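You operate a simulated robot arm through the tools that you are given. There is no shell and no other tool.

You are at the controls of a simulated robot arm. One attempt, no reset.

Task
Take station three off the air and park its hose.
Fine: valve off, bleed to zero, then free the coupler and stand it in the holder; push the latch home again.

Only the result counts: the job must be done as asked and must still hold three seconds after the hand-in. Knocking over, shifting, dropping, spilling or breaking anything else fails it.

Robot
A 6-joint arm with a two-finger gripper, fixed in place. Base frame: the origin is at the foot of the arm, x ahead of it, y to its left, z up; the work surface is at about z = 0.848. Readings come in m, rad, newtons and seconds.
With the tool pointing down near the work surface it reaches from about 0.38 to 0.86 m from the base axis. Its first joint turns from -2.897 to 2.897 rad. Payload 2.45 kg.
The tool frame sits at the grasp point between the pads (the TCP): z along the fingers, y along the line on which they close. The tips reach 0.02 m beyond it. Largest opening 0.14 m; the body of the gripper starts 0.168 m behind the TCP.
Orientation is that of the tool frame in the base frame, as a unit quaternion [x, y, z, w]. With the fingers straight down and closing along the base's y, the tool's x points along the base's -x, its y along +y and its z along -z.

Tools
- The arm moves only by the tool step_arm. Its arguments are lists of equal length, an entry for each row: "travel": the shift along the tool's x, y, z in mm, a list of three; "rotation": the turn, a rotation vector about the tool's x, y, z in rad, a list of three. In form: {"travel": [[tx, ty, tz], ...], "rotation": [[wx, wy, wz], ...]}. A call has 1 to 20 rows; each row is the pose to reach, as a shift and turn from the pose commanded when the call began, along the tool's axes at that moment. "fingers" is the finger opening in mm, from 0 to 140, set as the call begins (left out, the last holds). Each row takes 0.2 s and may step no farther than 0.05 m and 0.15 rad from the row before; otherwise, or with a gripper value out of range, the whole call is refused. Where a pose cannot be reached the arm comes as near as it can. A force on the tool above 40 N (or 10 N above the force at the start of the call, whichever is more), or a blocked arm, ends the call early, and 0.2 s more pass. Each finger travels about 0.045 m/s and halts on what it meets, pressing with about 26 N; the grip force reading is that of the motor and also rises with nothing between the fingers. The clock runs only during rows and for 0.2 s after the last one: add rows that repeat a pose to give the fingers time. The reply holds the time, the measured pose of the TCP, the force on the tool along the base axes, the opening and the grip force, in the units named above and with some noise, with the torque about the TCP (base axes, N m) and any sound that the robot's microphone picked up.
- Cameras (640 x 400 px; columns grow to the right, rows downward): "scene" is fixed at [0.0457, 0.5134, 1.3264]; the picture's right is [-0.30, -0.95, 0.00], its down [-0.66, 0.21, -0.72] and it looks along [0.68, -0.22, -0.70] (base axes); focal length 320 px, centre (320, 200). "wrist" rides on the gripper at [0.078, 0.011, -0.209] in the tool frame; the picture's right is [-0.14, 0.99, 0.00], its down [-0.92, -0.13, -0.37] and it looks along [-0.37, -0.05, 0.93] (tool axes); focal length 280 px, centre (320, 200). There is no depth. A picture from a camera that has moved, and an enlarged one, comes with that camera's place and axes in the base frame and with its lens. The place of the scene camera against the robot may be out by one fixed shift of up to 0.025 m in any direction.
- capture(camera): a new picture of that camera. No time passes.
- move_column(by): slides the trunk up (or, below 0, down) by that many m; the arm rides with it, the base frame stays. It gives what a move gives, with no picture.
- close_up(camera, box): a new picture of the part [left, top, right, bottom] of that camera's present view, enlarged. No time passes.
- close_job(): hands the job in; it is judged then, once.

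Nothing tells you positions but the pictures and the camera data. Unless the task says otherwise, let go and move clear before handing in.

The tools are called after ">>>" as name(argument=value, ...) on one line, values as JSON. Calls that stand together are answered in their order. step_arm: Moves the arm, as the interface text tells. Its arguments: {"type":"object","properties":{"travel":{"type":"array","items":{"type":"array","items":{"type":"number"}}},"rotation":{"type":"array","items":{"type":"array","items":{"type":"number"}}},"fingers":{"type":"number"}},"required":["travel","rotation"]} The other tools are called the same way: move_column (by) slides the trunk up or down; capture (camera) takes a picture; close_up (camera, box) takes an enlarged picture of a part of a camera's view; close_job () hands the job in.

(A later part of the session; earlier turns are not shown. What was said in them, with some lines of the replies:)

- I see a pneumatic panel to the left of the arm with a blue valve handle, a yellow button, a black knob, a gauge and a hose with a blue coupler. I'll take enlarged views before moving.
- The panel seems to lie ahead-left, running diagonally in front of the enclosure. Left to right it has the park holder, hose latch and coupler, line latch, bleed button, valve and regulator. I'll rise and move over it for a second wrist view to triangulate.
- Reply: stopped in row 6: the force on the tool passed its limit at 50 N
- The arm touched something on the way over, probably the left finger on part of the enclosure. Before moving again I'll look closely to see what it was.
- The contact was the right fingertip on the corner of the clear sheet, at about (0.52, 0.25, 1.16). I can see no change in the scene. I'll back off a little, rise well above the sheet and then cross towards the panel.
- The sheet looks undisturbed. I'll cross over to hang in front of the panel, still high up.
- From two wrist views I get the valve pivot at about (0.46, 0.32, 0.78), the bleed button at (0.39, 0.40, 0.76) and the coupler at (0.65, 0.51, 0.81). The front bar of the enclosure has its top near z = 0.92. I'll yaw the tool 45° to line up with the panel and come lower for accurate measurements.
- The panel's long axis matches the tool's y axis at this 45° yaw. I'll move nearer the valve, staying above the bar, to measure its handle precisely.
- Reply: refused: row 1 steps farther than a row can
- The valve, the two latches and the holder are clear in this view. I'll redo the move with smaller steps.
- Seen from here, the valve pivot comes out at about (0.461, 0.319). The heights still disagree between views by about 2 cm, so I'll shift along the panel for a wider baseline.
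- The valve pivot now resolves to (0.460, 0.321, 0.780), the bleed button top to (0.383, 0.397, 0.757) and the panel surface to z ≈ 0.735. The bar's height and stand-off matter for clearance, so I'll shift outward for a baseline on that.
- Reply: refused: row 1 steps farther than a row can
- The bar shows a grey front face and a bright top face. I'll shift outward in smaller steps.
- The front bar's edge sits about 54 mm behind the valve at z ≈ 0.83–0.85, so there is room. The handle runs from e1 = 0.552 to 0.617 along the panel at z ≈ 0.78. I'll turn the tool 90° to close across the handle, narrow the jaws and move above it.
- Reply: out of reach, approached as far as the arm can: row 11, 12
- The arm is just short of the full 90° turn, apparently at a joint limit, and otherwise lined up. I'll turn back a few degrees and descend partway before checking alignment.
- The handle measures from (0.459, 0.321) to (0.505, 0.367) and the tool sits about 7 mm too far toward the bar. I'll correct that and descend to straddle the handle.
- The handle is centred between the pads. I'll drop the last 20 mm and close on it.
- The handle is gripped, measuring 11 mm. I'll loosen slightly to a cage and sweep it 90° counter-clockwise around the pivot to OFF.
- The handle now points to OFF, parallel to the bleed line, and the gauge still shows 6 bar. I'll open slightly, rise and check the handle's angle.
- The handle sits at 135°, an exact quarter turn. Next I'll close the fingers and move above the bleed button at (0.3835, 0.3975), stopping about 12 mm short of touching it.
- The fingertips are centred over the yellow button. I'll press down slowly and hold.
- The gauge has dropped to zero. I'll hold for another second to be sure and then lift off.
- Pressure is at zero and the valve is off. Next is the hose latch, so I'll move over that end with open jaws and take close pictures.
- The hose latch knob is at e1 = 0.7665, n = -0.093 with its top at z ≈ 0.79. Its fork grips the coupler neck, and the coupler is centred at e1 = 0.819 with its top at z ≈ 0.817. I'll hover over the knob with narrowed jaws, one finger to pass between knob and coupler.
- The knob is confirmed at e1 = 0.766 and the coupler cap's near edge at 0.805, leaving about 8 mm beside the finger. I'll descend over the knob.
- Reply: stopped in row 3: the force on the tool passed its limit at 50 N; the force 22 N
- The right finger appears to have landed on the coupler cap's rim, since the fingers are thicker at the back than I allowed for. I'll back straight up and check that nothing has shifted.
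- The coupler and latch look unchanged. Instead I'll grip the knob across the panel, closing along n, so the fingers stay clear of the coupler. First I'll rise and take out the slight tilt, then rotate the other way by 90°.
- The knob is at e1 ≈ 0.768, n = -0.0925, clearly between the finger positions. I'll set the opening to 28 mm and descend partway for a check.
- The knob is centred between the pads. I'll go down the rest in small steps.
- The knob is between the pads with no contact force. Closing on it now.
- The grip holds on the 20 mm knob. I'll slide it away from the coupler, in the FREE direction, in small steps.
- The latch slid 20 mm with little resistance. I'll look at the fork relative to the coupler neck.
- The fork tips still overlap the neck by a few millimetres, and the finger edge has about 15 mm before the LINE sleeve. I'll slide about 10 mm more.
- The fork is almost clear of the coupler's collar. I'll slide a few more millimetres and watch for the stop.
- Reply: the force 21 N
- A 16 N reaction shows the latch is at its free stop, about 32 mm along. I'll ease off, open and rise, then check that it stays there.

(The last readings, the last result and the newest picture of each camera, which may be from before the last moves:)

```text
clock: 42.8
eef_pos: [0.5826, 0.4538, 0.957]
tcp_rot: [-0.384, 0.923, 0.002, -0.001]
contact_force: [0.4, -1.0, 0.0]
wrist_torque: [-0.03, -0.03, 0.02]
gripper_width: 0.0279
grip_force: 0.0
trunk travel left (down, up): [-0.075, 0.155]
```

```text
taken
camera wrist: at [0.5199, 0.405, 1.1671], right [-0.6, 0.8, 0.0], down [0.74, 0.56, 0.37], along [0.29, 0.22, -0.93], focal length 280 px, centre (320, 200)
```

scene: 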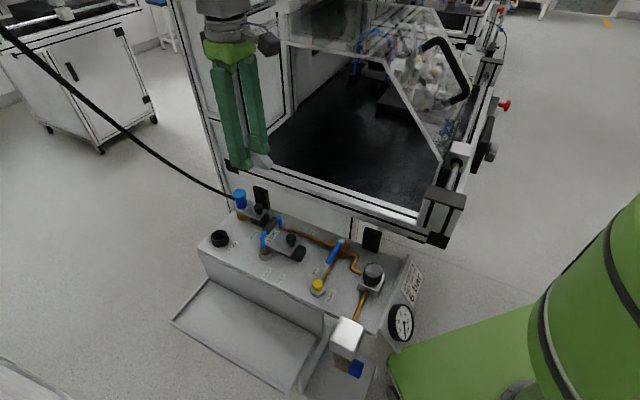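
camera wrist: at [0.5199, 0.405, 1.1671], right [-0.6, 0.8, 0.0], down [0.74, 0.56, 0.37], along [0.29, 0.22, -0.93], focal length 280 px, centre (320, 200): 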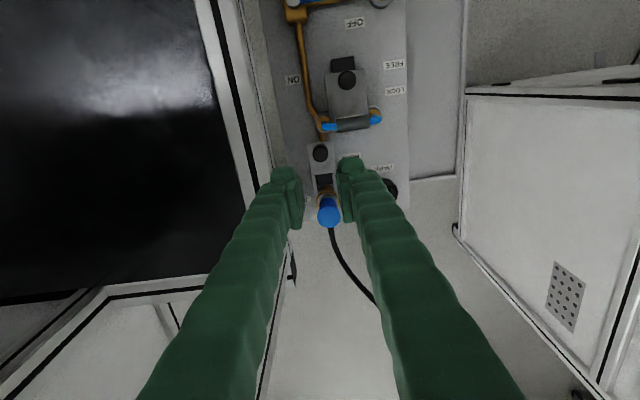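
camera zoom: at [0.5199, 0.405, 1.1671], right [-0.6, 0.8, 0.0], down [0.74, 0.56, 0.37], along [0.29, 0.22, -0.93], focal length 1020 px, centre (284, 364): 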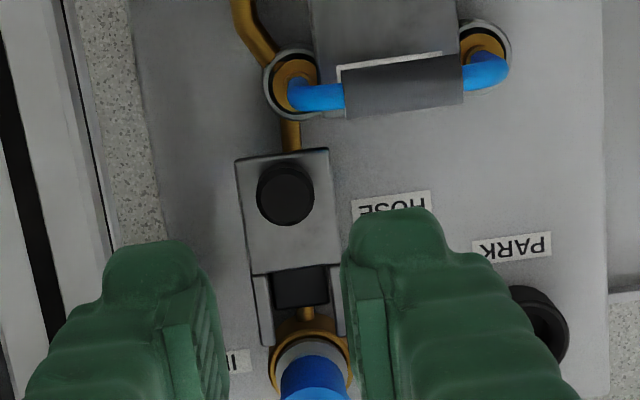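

The latch stays back and the fork tips are clear of the collar. Next I'll move over the coupler at e1 ≈ 0.82, still closing along n so the hose leaves freely between the fingers.

>>> step_arm(travel=[[-30, 0, 0], [-60, 0, 0], [-90, 0.5, 0], [-90, 0.5, 40], [-90, 0.5, 87], [-90, 0.5, 87]], rotation=[[0, 0, 0], [0, 0, 0], [0, 0, 0], [0, 0, 0], [0, 0, 0], [0, 0, 0]], fingers=38)

>>> capture(camera="wrist")

>>> close_up(camera="wrist", box=[240, 100, 400, 200])

>>> close_up(camera="scene", box=[190, 120, 310, 220])

```text
clock: 44.2
eef_pos: [0.6472, 0.5189, 0.8698]
tcp_rot: [-0.384, 0.923, 0.001, -0.001]
contact_force: [-0.4, -0.2, 0.4]
wrist_torque: [-0.02, -0.01, -0.02]
gripper_width: 0.0378
grip_force: 0.1
trunk travel left (down, up): [-0.075, 0.155]
```

```text
taken
camera wrist: at [0.5841, 0.4699, 1.079], right [-0.6, 0.8, 0.0], down [0.74, 0.56, 0.37], along [0.29, 0.22, -0.93], focal length 280 px, centre (320, 200)
```

wrist: 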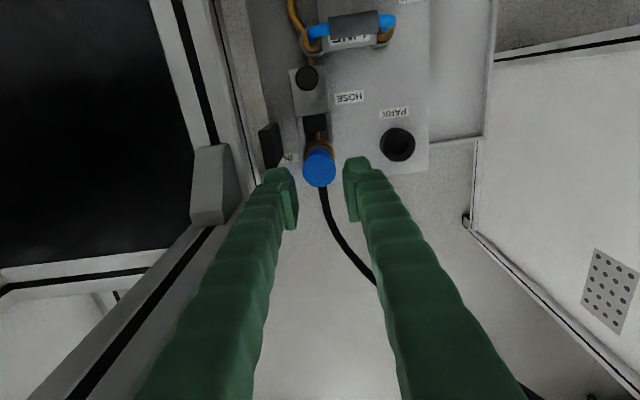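

```text
4.00 times, centred on (320, 150) of wrist
camera zoom: at [0.5841, 0.4699, 1.079], right [-0.6, 0.8, 0.0], down [0.74, 0.56, 0.37], along [0.29, 0.22, -0.93], focal length 1122 px, centre (320, 400)
```

zoom: 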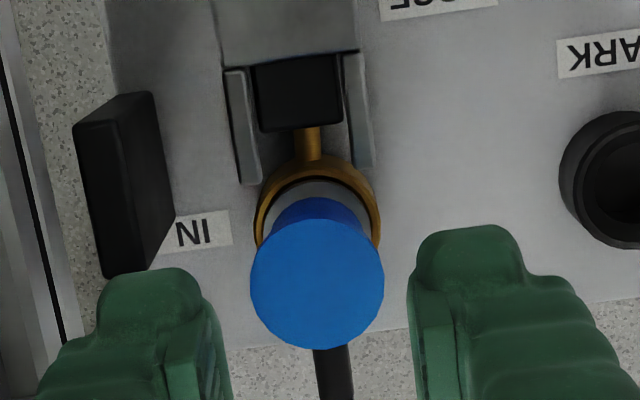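

```text
4.00 times, centred on (250, 170) of scene
camera zoom: at [0.0457, 0.5134, 1.3264], right [-0.3, -0.95, 0.0], down [-0.66, 0.21, -0.72], along [0.68, -0.22, -0.7], focal length 1279 px, centre (600, 320)
```

zoom: 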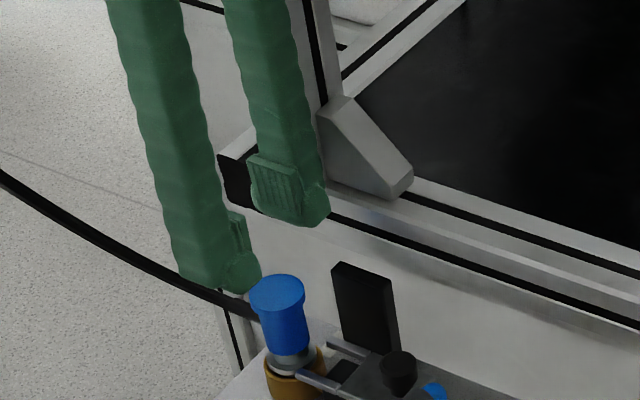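

The cap is centred at e1 = 0.818, n = -0.0915, and the rear finger should pass about 8 mm in front of the black plate. I'll descend around the coupler.

>>> step_arm(travel=[[2, 0, 20], [2, 0, 40], [2, 0, 55], [2, 0, 65], [2, 0, 72], [2, 0, 72]], rotation=[[0, 0, 0], [0, 0, 0], [0, 0, 0], [0, 0, 0], [0, 0, 0], [0, 0, 0]])

>>> close_up(camera="wrist", box=[240, 100, 400, 200])

>>> close_up(camera="scene", box=[190, 150, 310, 250])

```text
clock: 45.6
eef_pos: [0.6434, 0.5166, 0.7985]
tcp_rot: [-0.384, 0.923, 0.001, 0.0]
contact_force: [0.6, 0.4, 0.2]
wrist_torque: [0.03, 0.03, 0.01]
gripper_width: 0.0378
grip_force: 0.0
trunk travel left (down, up): [-0.075, 0.155]
```

```text
4.00 times, centred on (320, 150) of wrist
camera zoom: at [0.5815, 0.4676, 1.0077], right [-0.6, 0.8, 0.0], down [0.74, 0.56, 0.37], along [0.29, 0.22, -0.93], focal length 1122 px, centre (320, 400)
```

zoom: 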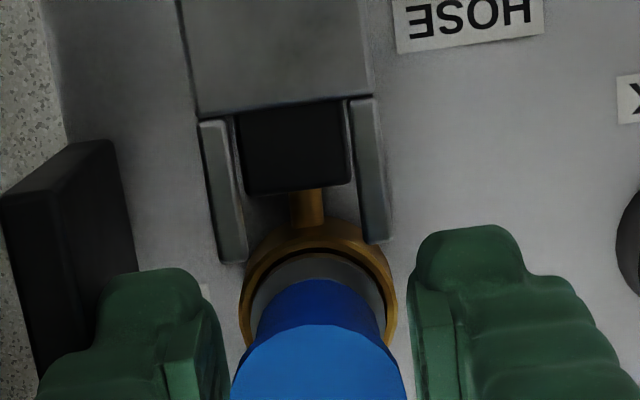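

```text
4.00 times, centred on (250, 200) of scene
camera zoom: at [0.0457, 0.5134, 1.3264], right [-0.3, -0.95, 0.0], down [-0.66, 0.21, -0.72], along [0.68, -0.22, -0.7], focal length 1279 px, centre (600, 200)
```

zoom: 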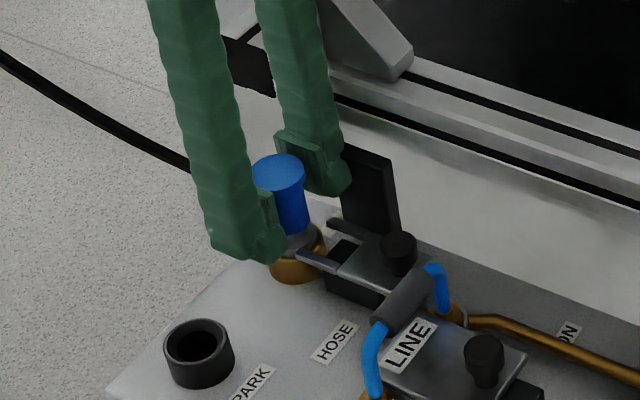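

No contact, and the coupler is between the pads. Closing on it.

>>> step_arm(travel=[[0, 0, 0], [0, 0, 0], [0, 0, 0], [0, 0, 0]], rotation=[[0, 0, 0], [0, 0, 0], [0, 0, 0], [0, 0, 0]], fingers=15)

>>> close_up(camera="scene", box=[210, 170, 310, 240])

>>> close_up(camera="wrist", box=[240, 130, 400, 230])

```text
clock: 46.6
eef_pos: [0.6442, 0.5155, 0.7979]
tcp_rot: [-0.384, 0.923, 0.001, 0.0]
contact_force: [0.1, 0.4, 0.0]
wrist_torque: [-0.03, -0.05, -0.01]
gripper_width: 0.0294
grip_force: 25.9
trunk travel left (down, up): [-0.075, 0.155]
```

```text
5.71 times, centred on (260, 205) of scene
camera zoom: at [0.0457, 0.5134, 1.3264], right [-0.3, -0.95, 0.0], down [-0.66, 0.21, -0.72], along [0.68, -0.22, -0.7], focal length 1827 px, centre (663, 171)
```

zoom: 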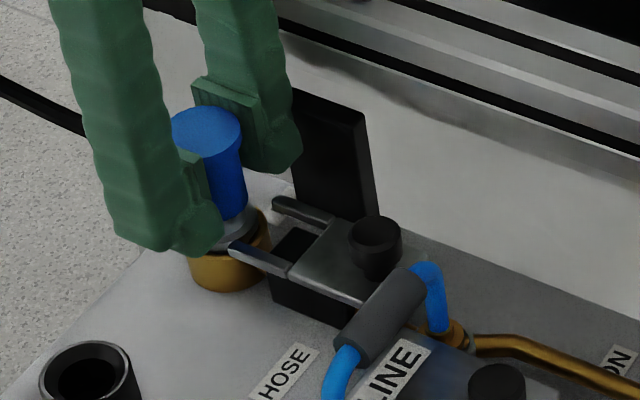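

```text
4.00 times, centred on (320, 180) of wrist
camera zoom: at [0.5814, 0.4675, 1.0077], right [-0.6, 0.8, 0.0], down [0.74, 0.56, 0.37], along [0.29, 0.22, -0.93], focal length 1122 px, centre (320, 280)
```

zoom: 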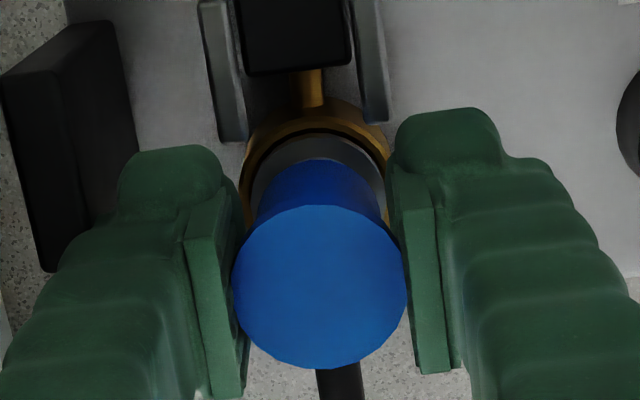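

The coupler is gripped at 29 mm. I'll lift slowly and watch the force for any snag.

>>> step_arm(travel=[[0, 0, -2], [0, 0, -4], [0, 0, -7], [0, 0, -10], [0, 0, -10]], rotation=[[0, 0, 0], [0, 0, 0], [0, 0, 0], [0, 0, 0], [0, 0, 0]])

>>> close_up(camera="scene", box=[210, 170, 310, 240])

```text
clock: 47.8
eef_pos: [0.643, 0.5153, 0.8076]
tcp_rot: [-0.384, 0.924, 0.0, -0.001]
contact_force: [-0.5, 0.0, -0.8]
wrist_torque: [-0.01, 0.0, 0.02]
gripper_width: 0.0294
grip_force: 26.5
trunk travel left (down, up): [-0.075, 0.155]
```

```text
5.71 times, centred on (260, 205) of scene
camera zoom: at [0.0457, 0.5134, 1.3264], right [-0.3, -0.95, 0.0], down [-0.66, 0.21, -0.72], along [0.68, -0.22, -0.7], focal length 1827 px, centre (663, 171)
```

zoom: 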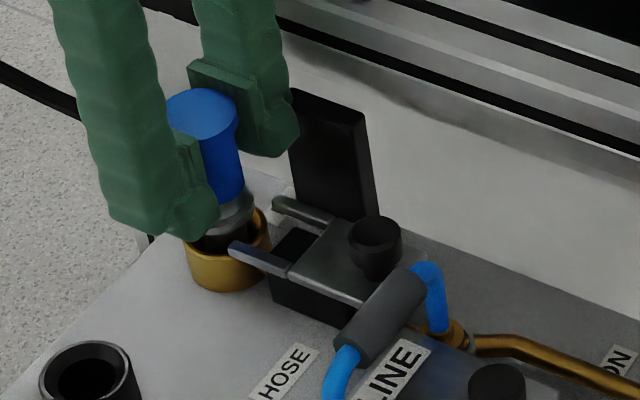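

It lifts freely, and I can see the plug rising out of the socket. I'll continue up until it is well clear.

>>> step_arm(travel=[[0, 0, -15], [0, 0, -30], [0, 0, -45], [0, 0, -60], [0, 0, -75], [0, 0, -75]], rotation=[[0, 0, 0], [0, 0, 0], [0, 0, 0], [0, 0, 0], [0, 0, 0], [0, 0, 0]])

>>> close_up(camera="scene", box=[190, 130, 310, 230])

>>> capture(camera="wrist")

>>> capture(camera="scene")

```text
clock: 49.2
eef_pos: [0.6444, 0.5161, 0.8825]
tcp_rot: [-0.384, 0.923, 0.0, -0.001]
contact_force: [-0.1, 0.0, -1.7]
wrist_torque: [0.02, 0.01, 0.02]
gripper_width: 0.0293
grip_force: 26.1
trunk travel left (down, up): [-0.075, 0.155]
```

```text
4.00 times, centred on (250, 180) of scene
camera zoom: at [0.0457, 0.5134, 1.3264], right [-0.3, -0.95, 0.0], down [-0.66, 0.21, -0.72], along [0.68, -0.22, -0.7], focal length 1279 px, centre (600, 280)
```

zoom: 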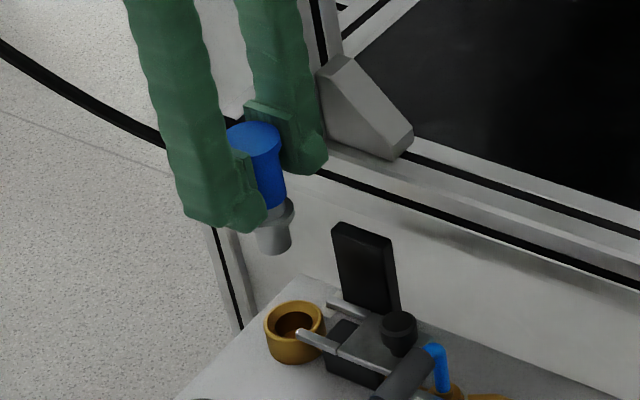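

```text
taken
camera wrist: at [0.5818, 0.4673, 1.0929], right [-0.6, 0.8, 0.0], down [0.74, 0.56, 0.37], along [0.29, 0.22, -0.93], focal length 280 px, centre (320, 200)
```

wrist: 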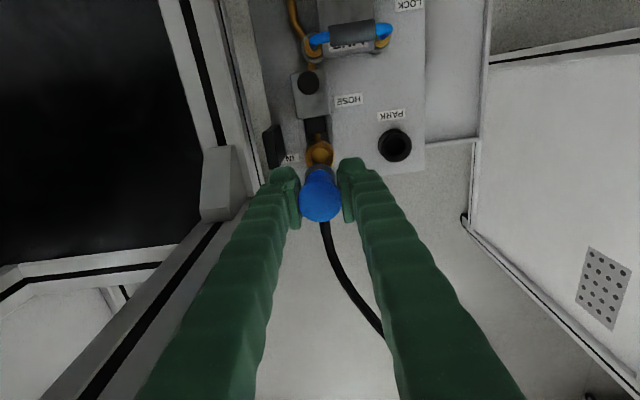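

```text
taken
```

scene: 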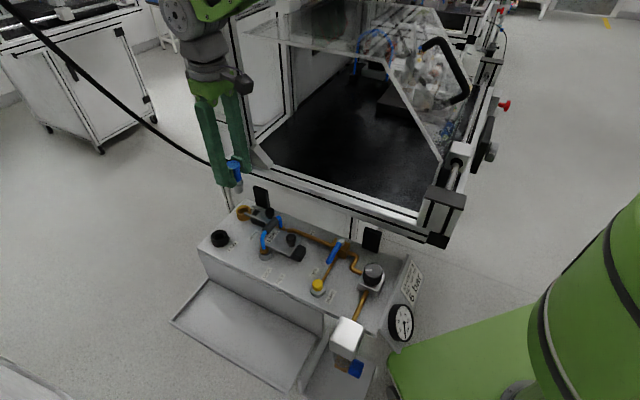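

The coupler is free and held upright. I'll take close-ups of the empty socket and the park holder together to get the exact offset between them.

>>> close_up(camera="wrist", box=[280, 95, 440, 195])

>>> close_up(camera="scene", box=[200, 185, 280, 255])

```text
4.00 times, centred on (360, 145) of wrist
camera zoom: at [0.5818, 0.4673, 1.0929], right [-0.6, 0.8, 0.0], down [0.74, 0.56, 0.37], along [0.29, 0.22, -0.93], focal length 1122 px, centre (160, 420)
```

zoom: 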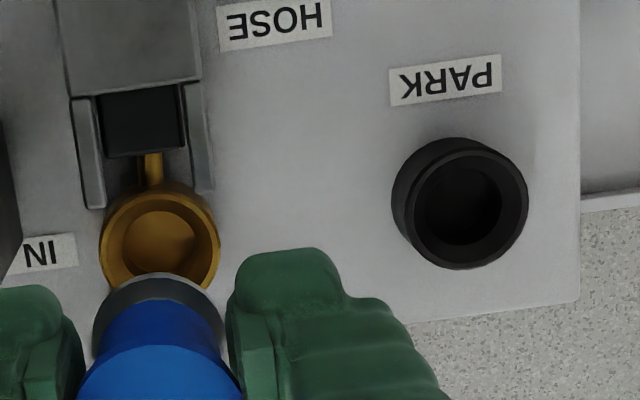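

```text
5.71 times, centred on (240, 220) of scene
camera zoom: at [0.0457, 0.5134, 1.3264], right [-0.3, -0.95, 0.0], down [-0.66, 0.21, -0.72], along [0.68, -0.22, -0.7], focal length 1827 px, centre (777, 86)
```

zoom: 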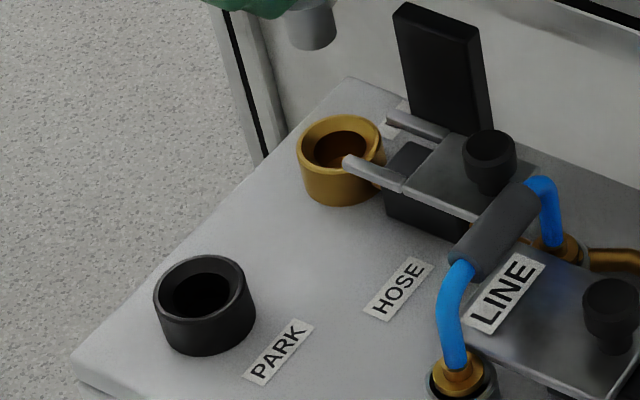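

The holder centre comes out at e1 = 0.820, n = 0.002, top z ≈ 0.755, so it lies 93 mm from the socket in n. I'll carry the coupler across at this height.

>>> step_arm(travel=[[-1, 20, 0], [-2, 40, 0], [-2, 60, 0], [-2, 80, 0], [-2, 93, 0], [-2, 93, 0]], rotation=[[0, 0, 0], [0, 0, 0], [0, 0, 0], [0, 0, 0], [0, 0, 0], [0, 0, 0]])

>>> close_up(camera="wrist", box=[240, 110, 400, 210])

>>> close_up(camera="scene", box=[170, 160, 290, 260])

```text
clock: 50.6
eef_pos: [0.5793, 0.5832, 0.8823]
tcp_rot: [-0.383, 0.924, 0.001, -0.001]
contact_force: [0.3, 0.1, -1.5]
wrist_torque: [-0.02, 0.02, 0.0]
gripper_width: 0.0292
grip_force: 25.8
trunk travel left (down, up): [-0.075, 0.155]
```

```text
4.00 times, centred on (320, 160) of wrist
camera zoom: at [0.5172, 0.5348, 1.0927], right [-0.6, 0.8, 0.0], down [0.74, 0.56, 0.37], along [0.29, 0.22, -0.93], focal length 1122 px, centre (320, 360)
```

zoom: 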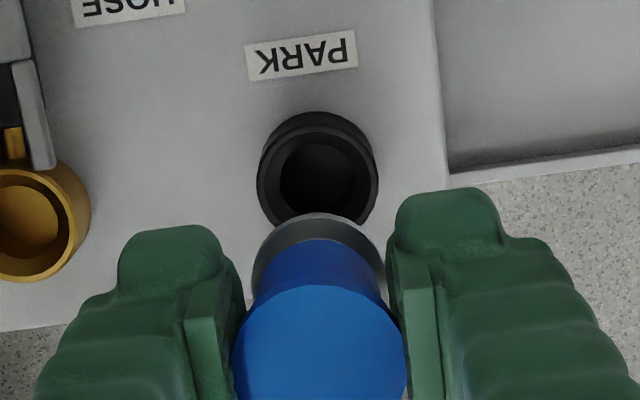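

```text
4.00 times, centred on (230, 210) of scene
camera zoom: at [0.0457, 0.5134, 1.3264], right [-0.3, -0.95, 0.0], down [-0.66, 0.21, -0.72], along [0.68, -0.22, -0.7], focal length 1279 px, centre (680, 160)
```

zoom: 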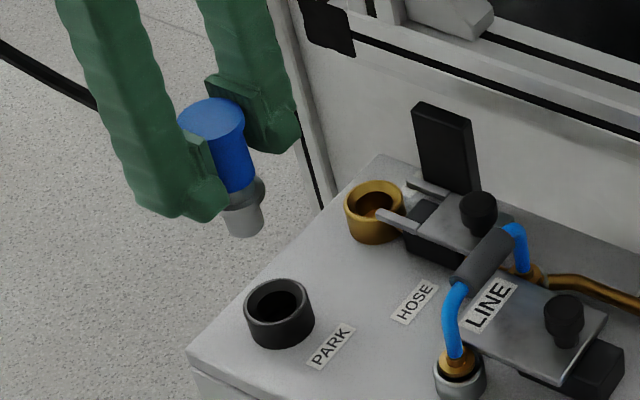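

The coupler is above the holder, about 1 mm off. I'll correct and lower until the plug is just above the rim.

>>> step_arm(travel=[[0, -1, 15], [0, -1, 30], [0, -1, 42], [0, -1, 42]], rotation=[[0, 0, 0], [0, 0, 0], [0, 0, 0], [0, 0, 0]])

>>> close_up(camera="wrist", box=[240, 110, 400, 210])

>>> close_up(camera="scene", box=[180, 190, 280, 260])

```text
clock: 51.6
eef_pos: [0.5803, 0.5824, 0.84]
tcp_rot: [-0.383, 0.924, 0.0, -0.002]
contact_force: [0.0, -0.4, -0.6]
wrist_torque: [-0.01, -0.01, 0.01]
gripper_width: 0.0296
grip_force: 25.7
trunk travel left (down, up): [-0.075, 0.155]
```

```text
4.00 times, centred on (320, 160) of wrist
camera zoom: at [0.5175, 0.5338, 1.0503], right [-0.6, 0.8, 0.0], down [0.74, 0.56, 0.37], along [0.29, 0.22, -0.93], focal length 1122 px, centre (320, 360)
```

zoom: 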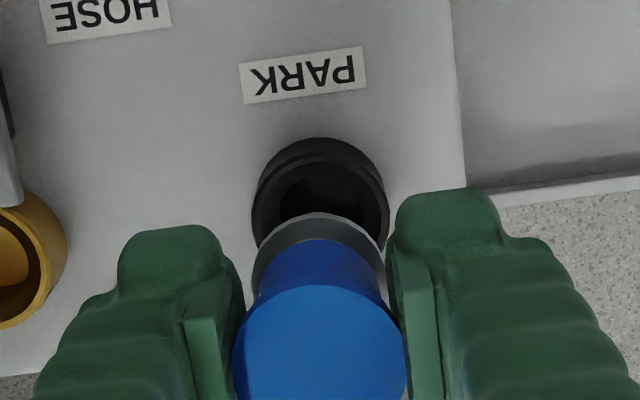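

```text
5.71 times, centred on (230, 225) of scene
camera zoom: at [0.0457, 0.5134, 1.3264], right [-0.3, -0.95, 0.0], down [-0.66, 0.21, -0.72], along [0.68, -0.22, -0.7], focal length 1827 px, centre (834, 57)
```

zoom: 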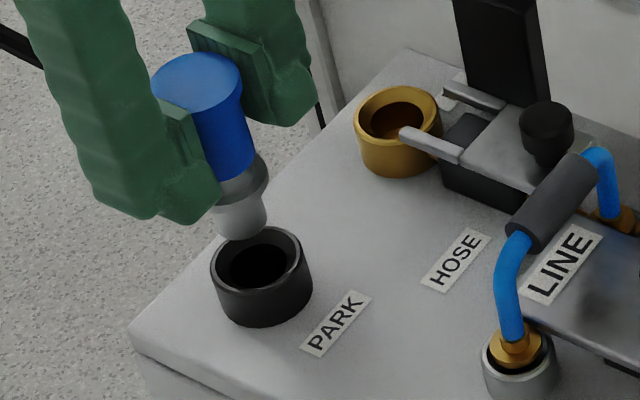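

Alignment matches how the coupler sat over its socket to within about 1 mm. I'll lower it into the holder in small steps.

>>> step_arm(travel=[[0, 0, 5], [0, 0, 10], [0, 0, 14], [0, 0, 18], [0, 0, 22], [0, 0, 26], [0, 0, 30], [0, 0, 33], [0, 0, 33]], rotation=[[0, 0, 0], [0, 0, 0], [0, 0, 0], [0, 0, 0], [0, 0, 0], [0, 0, 0], [0, 0, 0], [0, 0, 0], [0, 0, 0]])

>>> close_up(camera="wrist", box=[240, 110, 400, 210])

>>> close_up(camera="scene", box=[180, 190, 280, 260])

```text
clock: 53.6
eef_pos: [0.5795, 0.5828, 0.8067]
tcp_rot: [-0.383, 0.924, 0.0, -0.001]
contact_force: [-0.2, -1.0, -1.0]
wrist_torque: [0.0, 0.02, 0.03]
gripper_width: 0.0293
grip_force: 26.6
trunk travel left (down, up): [-0.075, 0.155]
```

```text
4.00 times, centred on (320, 160) of wrist
camera zoom: at [0.5176, 0.5341, 1.0173], right [-0.6, 0.8, 0.0], down [0.74, 0.56, 0.37], along [0.29, 0.22, -0.93], focal length 1122 px, centre (320, 360)
```

zoom: 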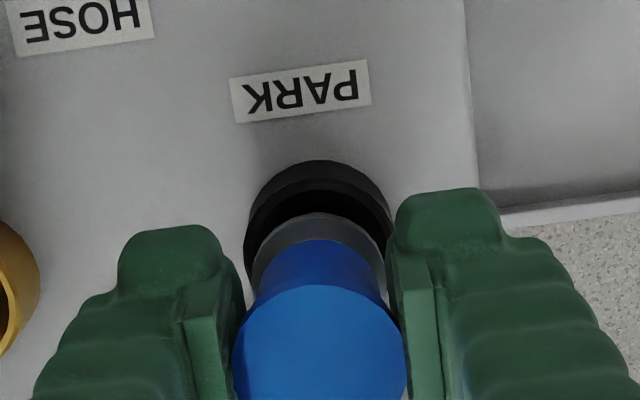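

```text
5.71 times, centred on (230, 225) of scene
camera zoom: at [0.0457, 0.5134, 1.3264], right [-0.3, -0.95, 0.0], down [-0.66, 0.21, -0.72], along [0.68, -0.22, -0.7], focal length 1827 px, centre (834, 57)
```

zoom: 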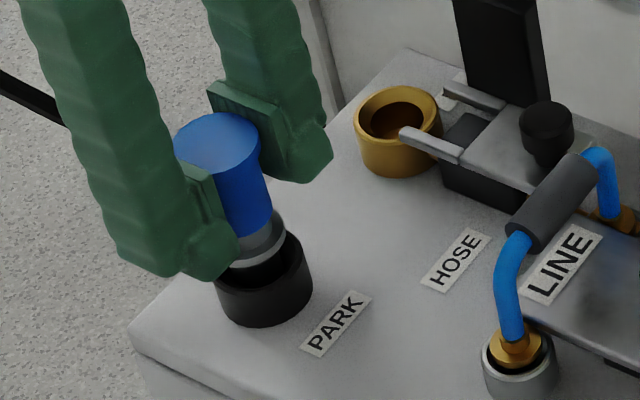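

The plug is entering the holder without force. Continuing down gently until it seats.

>>> step_arm(travel=[[0, 0, 3], [0, 0, 5], [0, 0, 7], [0, 0, 8.5], [0, 0, 8.5]], rotation=[[0, 0, 0], [0, 0, 0], [0, 0, 0], [0, 0, 0], [0, 0, 0]])

>>> close_up(camera="scene", box=[180, 190, 280, 260])

```text
clock: 54.8
eef_pos: [0.5804, 0.5824, 0.7983]
tcp_rot: [-0.384, 0.923, 0.0, -0.001]
contact_force: [-0.9, -1.0, -1.0]
wrist_torque: [-0.02, 0.01, -0.01]
gripper_width: 0.0294
grip_force: 26.1
trunk travel left (down, up): [-0.075, 0.155]
```

```text
5.71 times, centred on (230, 225) of scene
camera zoom: at [0.0457, 0.5134, 1.3264], right [-0.3, -0.95, 0.0], down [-0.66, 0.21, -0.72], along [0.68, -0.22, -0.7], focal length 1827 px, centre (834, 57)
```

zoom: 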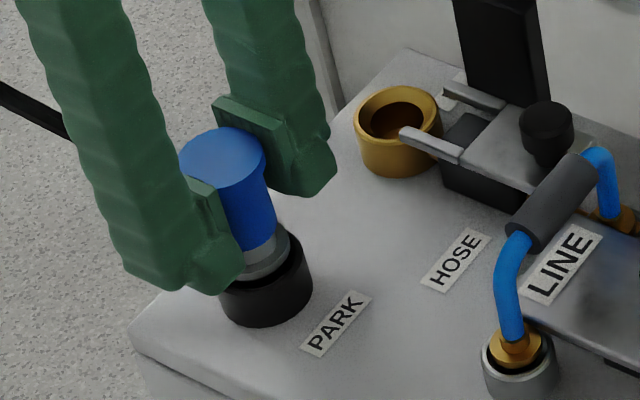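

Still no contact, with the collar nearly at the rim. I'll continue in 1 mm steps.

>>> step_arm(travel=[[0, 0, 1], [0, 0, 2], [0, 0, 3], [0, 0, 4], [0, 0, 4]], rotation=[[0, 0, 0], [0, 0, 0], [0, 0, 0], [0, 0, 0], [0, 0, 0]])

>>> close_up(camera="scene", box=[180, 190, 280, 260])

```text
clock: 56.0
eef_pos: [0.5806, 0.5828, 0.7965]
tcp_rot: [-0.383, 0.924, 0.0, 0.0]
contact_force: [-1.3, -2.5, 16.2]
wrist_torque: [-0.05, 0.04, -0.01]
gripper_width: 0.0293
grip_force: 26.6
trunk travel left (down, up): [-0.075, 0.155]
```

```text
5.71 times, centred on (230, 225) of scene
camera zoom: at [0.0457, 0.5134, 1.3264], right [-0.3, -0.95, 0.0], down [-0.66, 0.21, -0.72], along [0.68, -0.22, -0.7], focal length 1827 px, centre (834, 57)
```

zoom: 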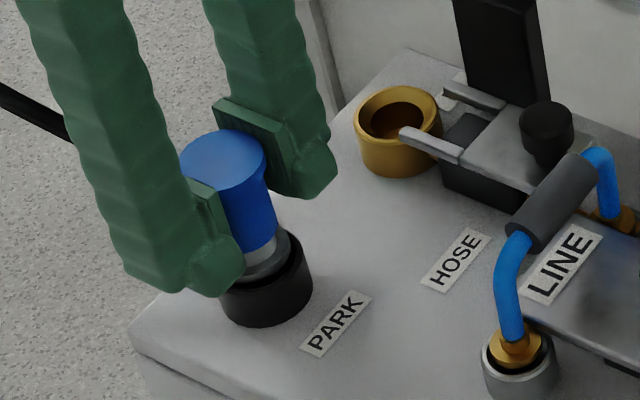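

The coupler has seated with a 16 N upward reaction at the same height as in its original socket. I'll ease the load, open and rise straight up.

>>> step_arm(travel=[[0, 0, -2], [0, 0, -2]], rotation=[[0, 0, 0], [0, 0, 0]])

>>> step_arm(travel=[[0, 0, 0], [0, 0, 0], [0, 0, 0], [0, 0, 0], [0, 0, -15], [0, 0, -35], [0, 0, -65], [0, 0, -100], [0, 0, -140], [0, 0, -140]], rotation=[[0, 0, 0], [0, 0, 0], [0, 0, 0], [0, 0, 0], [0, 0, 0], [0, 0, 0], [0, 0, 0], [0, 0, 0], [0, 0, 0], [0, 0, 0]], fingers=44)

>>> close_up(camera="scene", box=[180, 180, 300, 260])

>>> capture(camera="wrist")

```text
clock: 56.6
eef_pos: [0.5801, 0.5828, 0.7993]
tcp_rot: [-0.383, 0.924, 0.001, 0.0]
contact_force: [1.6, 1.1, 9.8]
wrist_torque: [0.1, -0.11, 0.01]
gripper_width: 0.0293
grip_force: 26.1
trunk travel left (down, up): [-0.075, 0.155]
```

```text
clock: 58.8
eef_pos: [0.5793, 0.5816, 0.9369]
tcp_rot: [-0.384, 0.923, 0.0, -0.001]
contact_force: [-0.8, 1.0, 0.0]
wrist_torque: [0.02, 0.02, 0.0]
gripper_width: 0.0438
grip_force: 0.1
trunk travel left (down, up): [-0.075, 0.155]
```

```text
5.00 times, centred on (240, 220) of scene
camera zoom: at [0.0457, 0.5134, 1.3264], right [-0.3, -0.95, 0.0], down [-0.66, 0.21, -0.72], along [0.68, -0.22, -0.7], focal length 1598 px, centre (720, 100)
```

zoom: 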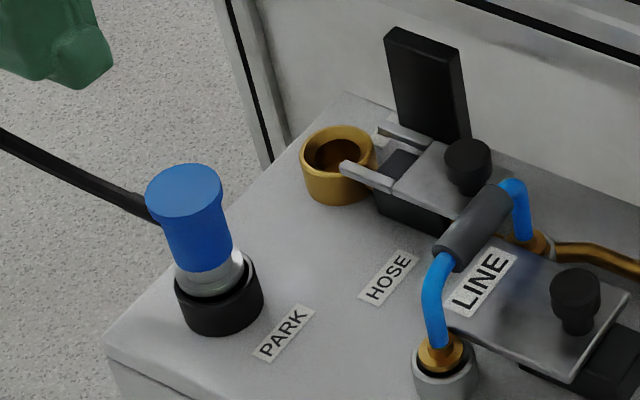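

```text
taken
camera wrist: at [0.5177, 0.533, 1.1472], right [-0.6, 0.8, 0.0], down [0.74, 0.56, 0.37], along [0.29, 0.22, -0.93], focal length 280 px, centre (320, 200)
```

wrist: 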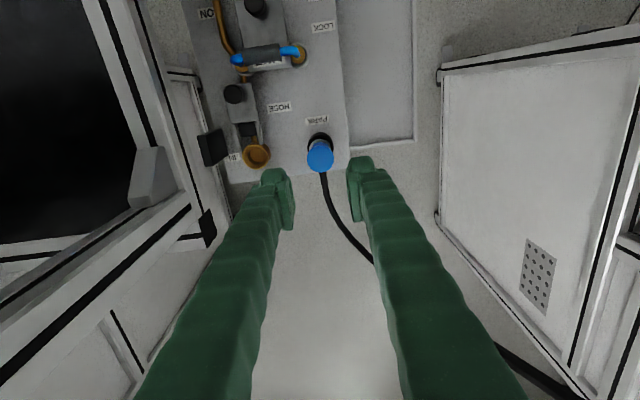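

The coupler stands upright in the holder and the hose hangs clear. Now I'll go back over the hose latch knob to push it home.

>>> step_arm(travel=[[22, -23, 0], [44, -46, 0], [66, -70, 0], [86, -92.6, 0], [86, -92.6, 40], [86, -92.6, 77], [86, -92.6, 77]], rotation=[[0, 0, 0], [0, 0, 0], [0, 0, 0], [0, 0, 0], [0, 0, 0], [0, 0, 0], [0, 0, 0]], fingers=28)

>>> close_up(camera="wrist", box=[240, 100, 400, 200])

>>> close_up(camera="scene", box=[190, 150, 350, 250])

```text
clock: 60.4
eef_pos: [0.5861, 0.4571, 0.8591]
tcp_rot: [-0.384, 0.924, 0.001, -0.001]
contact_force: [0.5, -1.3, -0.4]
wrist_torque: [0.02, 0.0, 0.0]
gripper_width: 0.028
grip_force: 0.1
trunk travel left (down, up): [-0.075, 0.155]
```

```text
4.00 times, centred on (320, 150) of wrist
camera zoom: at [0.5224, 0.4081, 1.0691], right [-0.6, 0.8, 0.0], down [0.74, 0.56, 0.37], along [0.29, 0.22, -0.93], focal length 1122 px, centre (320, 400)
```

zoom: 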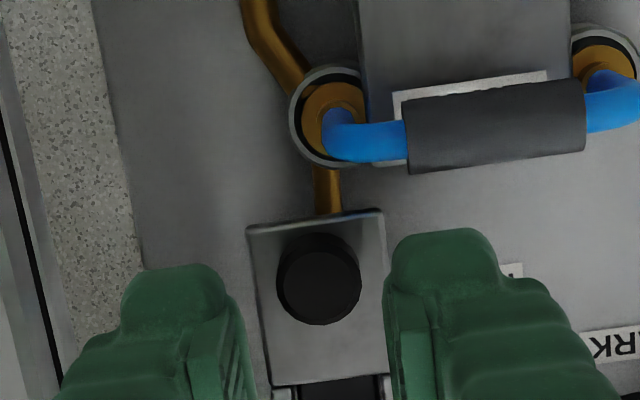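

```text
4.00 times, centred on (270, 200) of scene
camera zoom: at [0.0457, 0.5134, 1.3264], right [-0.3, -0.95, 0.0], down [-0.66, 0.21, -0.72], along [0.68, -0.22, -0.7], focal length 1279 px, centre (520, 200)
```

zoom: 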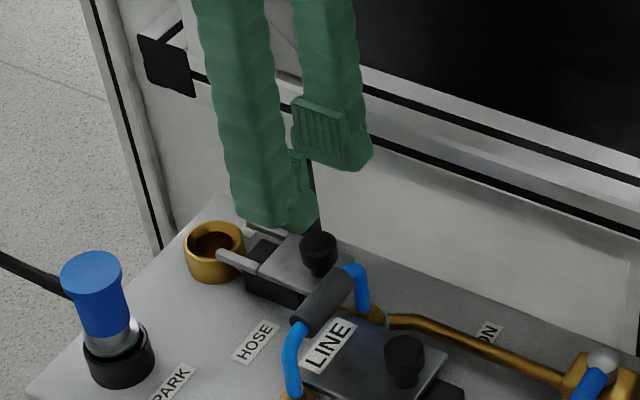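

The tool is already aligned over the knob at e1 = 0.737. Descending and closing on it.

>>> step_arm(travel=[[0, 0, 20], [0, 0, 40], [0, 0, 55], [0, 0, 63], [0, 0, 63]], rotation=[[0, 0, 0], [0, 0, 0], [0, 0, 0], [0, 0, 0], [0, 0, 0]])

>>> step_arm(travel=[[0, 0, 0], [0, 0, 0], [0, 0, 0], [0, 0, 0]], rotation=[[0, 0, 0], [0, 0, 0], [0, 0, 0], [0, 0, 0]], fingers=8)

```text
clock: 61.6
eef_pos: [0.5847, 0.4552, 0.7956]
tcp_rot: [-0.384, 0.923, 0.001, 0.0]
contact_force: [-0.4, -0.7, 0.0]
wrist_torque: [0.01, -0.01, -0.03]
gripper_width: 0.0283
grip_force: 0.1
trunk travel left (down, up): [-0.075, 0.155]
```

```text
clock: 62.6
eef_pos: [0.5842, 0.4559, 0.7965]
tcp_rot: [-0.383, 0.924, 0.0, -0.002]
contact_force: [0.1, 0.4, -0.1]
wrist_torque: [0.05, -0.02, 0.04]
gripper_width: 0.0202
grip_force: 45.3
trunk travel left (down, up): [-0.075, 0.155]
```

Gripped. I'll slide the latch back towards the socket, first 26 mm and then slowly to the stop.

>>> step_arm(travel=[[-5, 0, 0], [-10, 0, 0], [-15, 0, 0], [-20, 0, 0], [-24, 0, 0], [-27, 0, 0], [-29, 0, 0], [-31, 0, 0], [-31, 0, 0]], rotation=[[0, 0, 0], [0, 0, 0], [0, 0, 0], [0, 0, 0], [0, 0, 0], [0, 0, 0], [0, 0, 0], [0, 0, 0], [0, 0, 0]])

>>> close_up(camera="scene", box=[190, 150, 350, 250])

```text
clock: 64.6
eef_pos: [0.6063, 0.4789, 0.7964]
tcp_rot: [-0.383, 0.924, 0.001, -0.001]
contact_force: [-4.2, 3.7, -8.3]
wrist_torque: [-0.07, 0.13, 0.02]
gripper_width: 0.0202
grip_force: 44.3
trunk travel left (down, up): [-0.075, 0.155]
```

```text
4.00 times, centred on (270, 200) of scene
camera zoom: at [0.0457, 0.5134, 1.3264], right [-0.3, -0.95, 0.0], down [-0.66, 0.21, -0.72], along [0.68, -0.22, -0.7], focal length 1279 px, centre (520, 200)
```

zoom: 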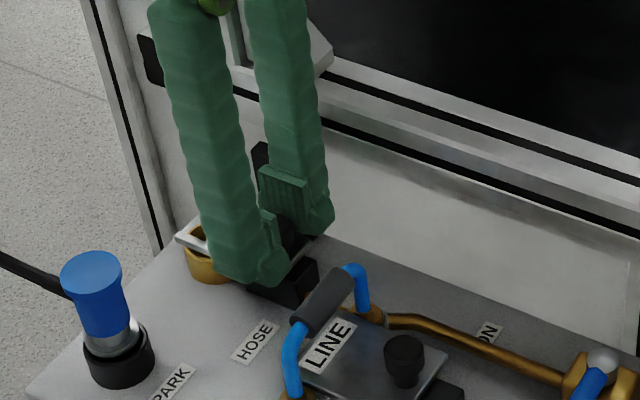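

The latch is back to about its starting position, with no end-stop force yet. I'll push on gently until it meets the stop.

>>> step_arm(travel=[[-1, 0, 0], [-2, 0, 0], [-3, 0, 0], [-3, 0, 0]], rotation=[[0, 0, 0], [0, 0, 0], [0, 0, 0], [0, 0, 0]])

```text
clock: 65.6
eef_pos: [0.6078, 0.4797, 0.7957]
tcp_rot: [-0.383, 0.924, 0.0, -0.002]
contact_force: [-13.0, -1.9, -3.9]
wrist_torque: [-0.13, 0.31, 0.0]
gripper_width: 0.02
grip_force: 45.2
trunk travel left (down, up): [-0.075, 0.155]
```

An 11 N reaction along the slide shows the latch is home against its stop. I'll open and rise well clear, then inspect everything.

>>> step_arm(travel=[[0, 0, 0], [0, 0, 0], [0, 0, 0], [0, 0, -20], [0, 0, -60], [0, 0, -100], [0, 0, -150], [0, 0, -190], [0, 0, -190]], rotation=[[0, 0, 0], [0, 0, 0], [0, 0, 0], [0, 0, 0], [0, 0, 0], [0, 0, 0], [0, 0, 0], [0, 0, 0], [0, 0, 0]], fingers=28)

>>> close_up(camera="scene", box=[190, 170, 350, 270])

>>> close_up(camera="scene", box=[290, 220, 450, 360])

>>> capture(camera="scene")

>>> close_up(camera="wrist", box=[240, 40, 400, 180])

```text
clock: 67.6
eef_pos: [0.6093, 0.4817, 0.9873]
tcp_rot: [-0.384, 0.923, 0.0, -0.002]
contact_force: [0.2, 0.6, 0.5]
wrist_torque: [0.0, 0.01, 0.01]
gripper_width: 0.0279
grip_force: 0.2
trunk travel left (down, up): [-0.075, 0.155]
```

```text
4.00 times, centred on (270, 220) of scene
camera zoom: at [0.0457, 0.5134, 1.3264], right [-0.3, -0.95, 0.0], down [-0.66, 0.21, -0.72], along [0.68, -0.22, -0.7], focal length 1279 px, centre (520, 120)
```

zoom: 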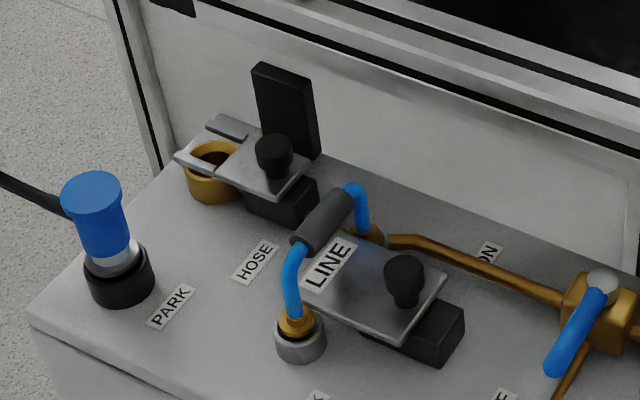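

```text
2.86 times, centred on (370, 290) of scene
camera zoom: at [0.0457, 0.5134, 1.3264], right [-0.3, -0.95, 0.0], down [-0.66, 0.21, -0.72], along [0.68, -0.22, -0.7], focal length 913 px, centre (177, -57)
```

zoom: 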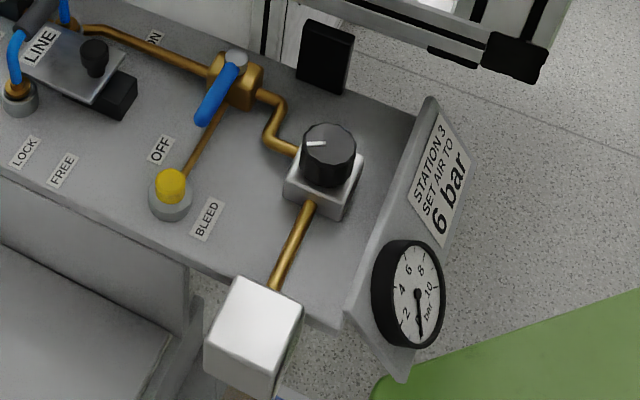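

```text
taken
```

scene: 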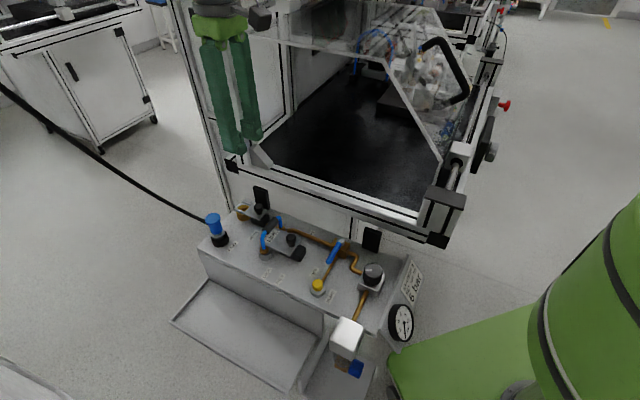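

```text
2.86 times, centred on (320, 110) of wrist
camera zoom: at [0.5465, 0.4332, 1.1974], right [-0.6, 0.8, 0.0], down [0.74, 0.56, 0.37], along [0.29, 0.22, -0.93], focal length 801 px, centre (320, 457)
```

zoom: 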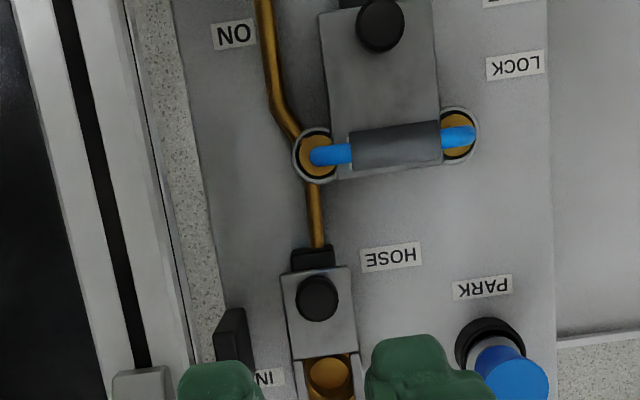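

Everything matches the request. The valve points to OFF, the gauge reads zero, the coupler stands upright in PARK, the hose latch is back in its original locked position, and the LINE latch and regulator look unchanged. The gripper is open and clear, so I'll hand the job in.

>>> close_job()

```text
The job is handed in.
```

Station three is off the air and its hose is parked. I've handed the job in, but no pass or fail result came back.

- **Valve:** turned a full quarter turn to OFF.
- **Pressure:** bled from 6 bar to zero on the gauge. It was still at zero in the last picture.
- **Coupler:** freed from its socket and standing upright in the PARK holder. It seated at the same height as in the original socket, and the hose hangs clear.
- **Hose latch:** pushed back against its stop, in the same position as at the start.

**Unplanned contacts:** two moves hit something and stopped at about 50 N each. The right fingertip touched the corner of the enclosure's clear sheet, and later a finger pressed on the rim of the coupler cap. The cap shifted under the finger and sprang back. In the pictures taken afterwards, neither looked moved or damaged.

I didn't touch the LINE latch or the regulator, and both look unchanged. The gripper is open and clear of the panel.
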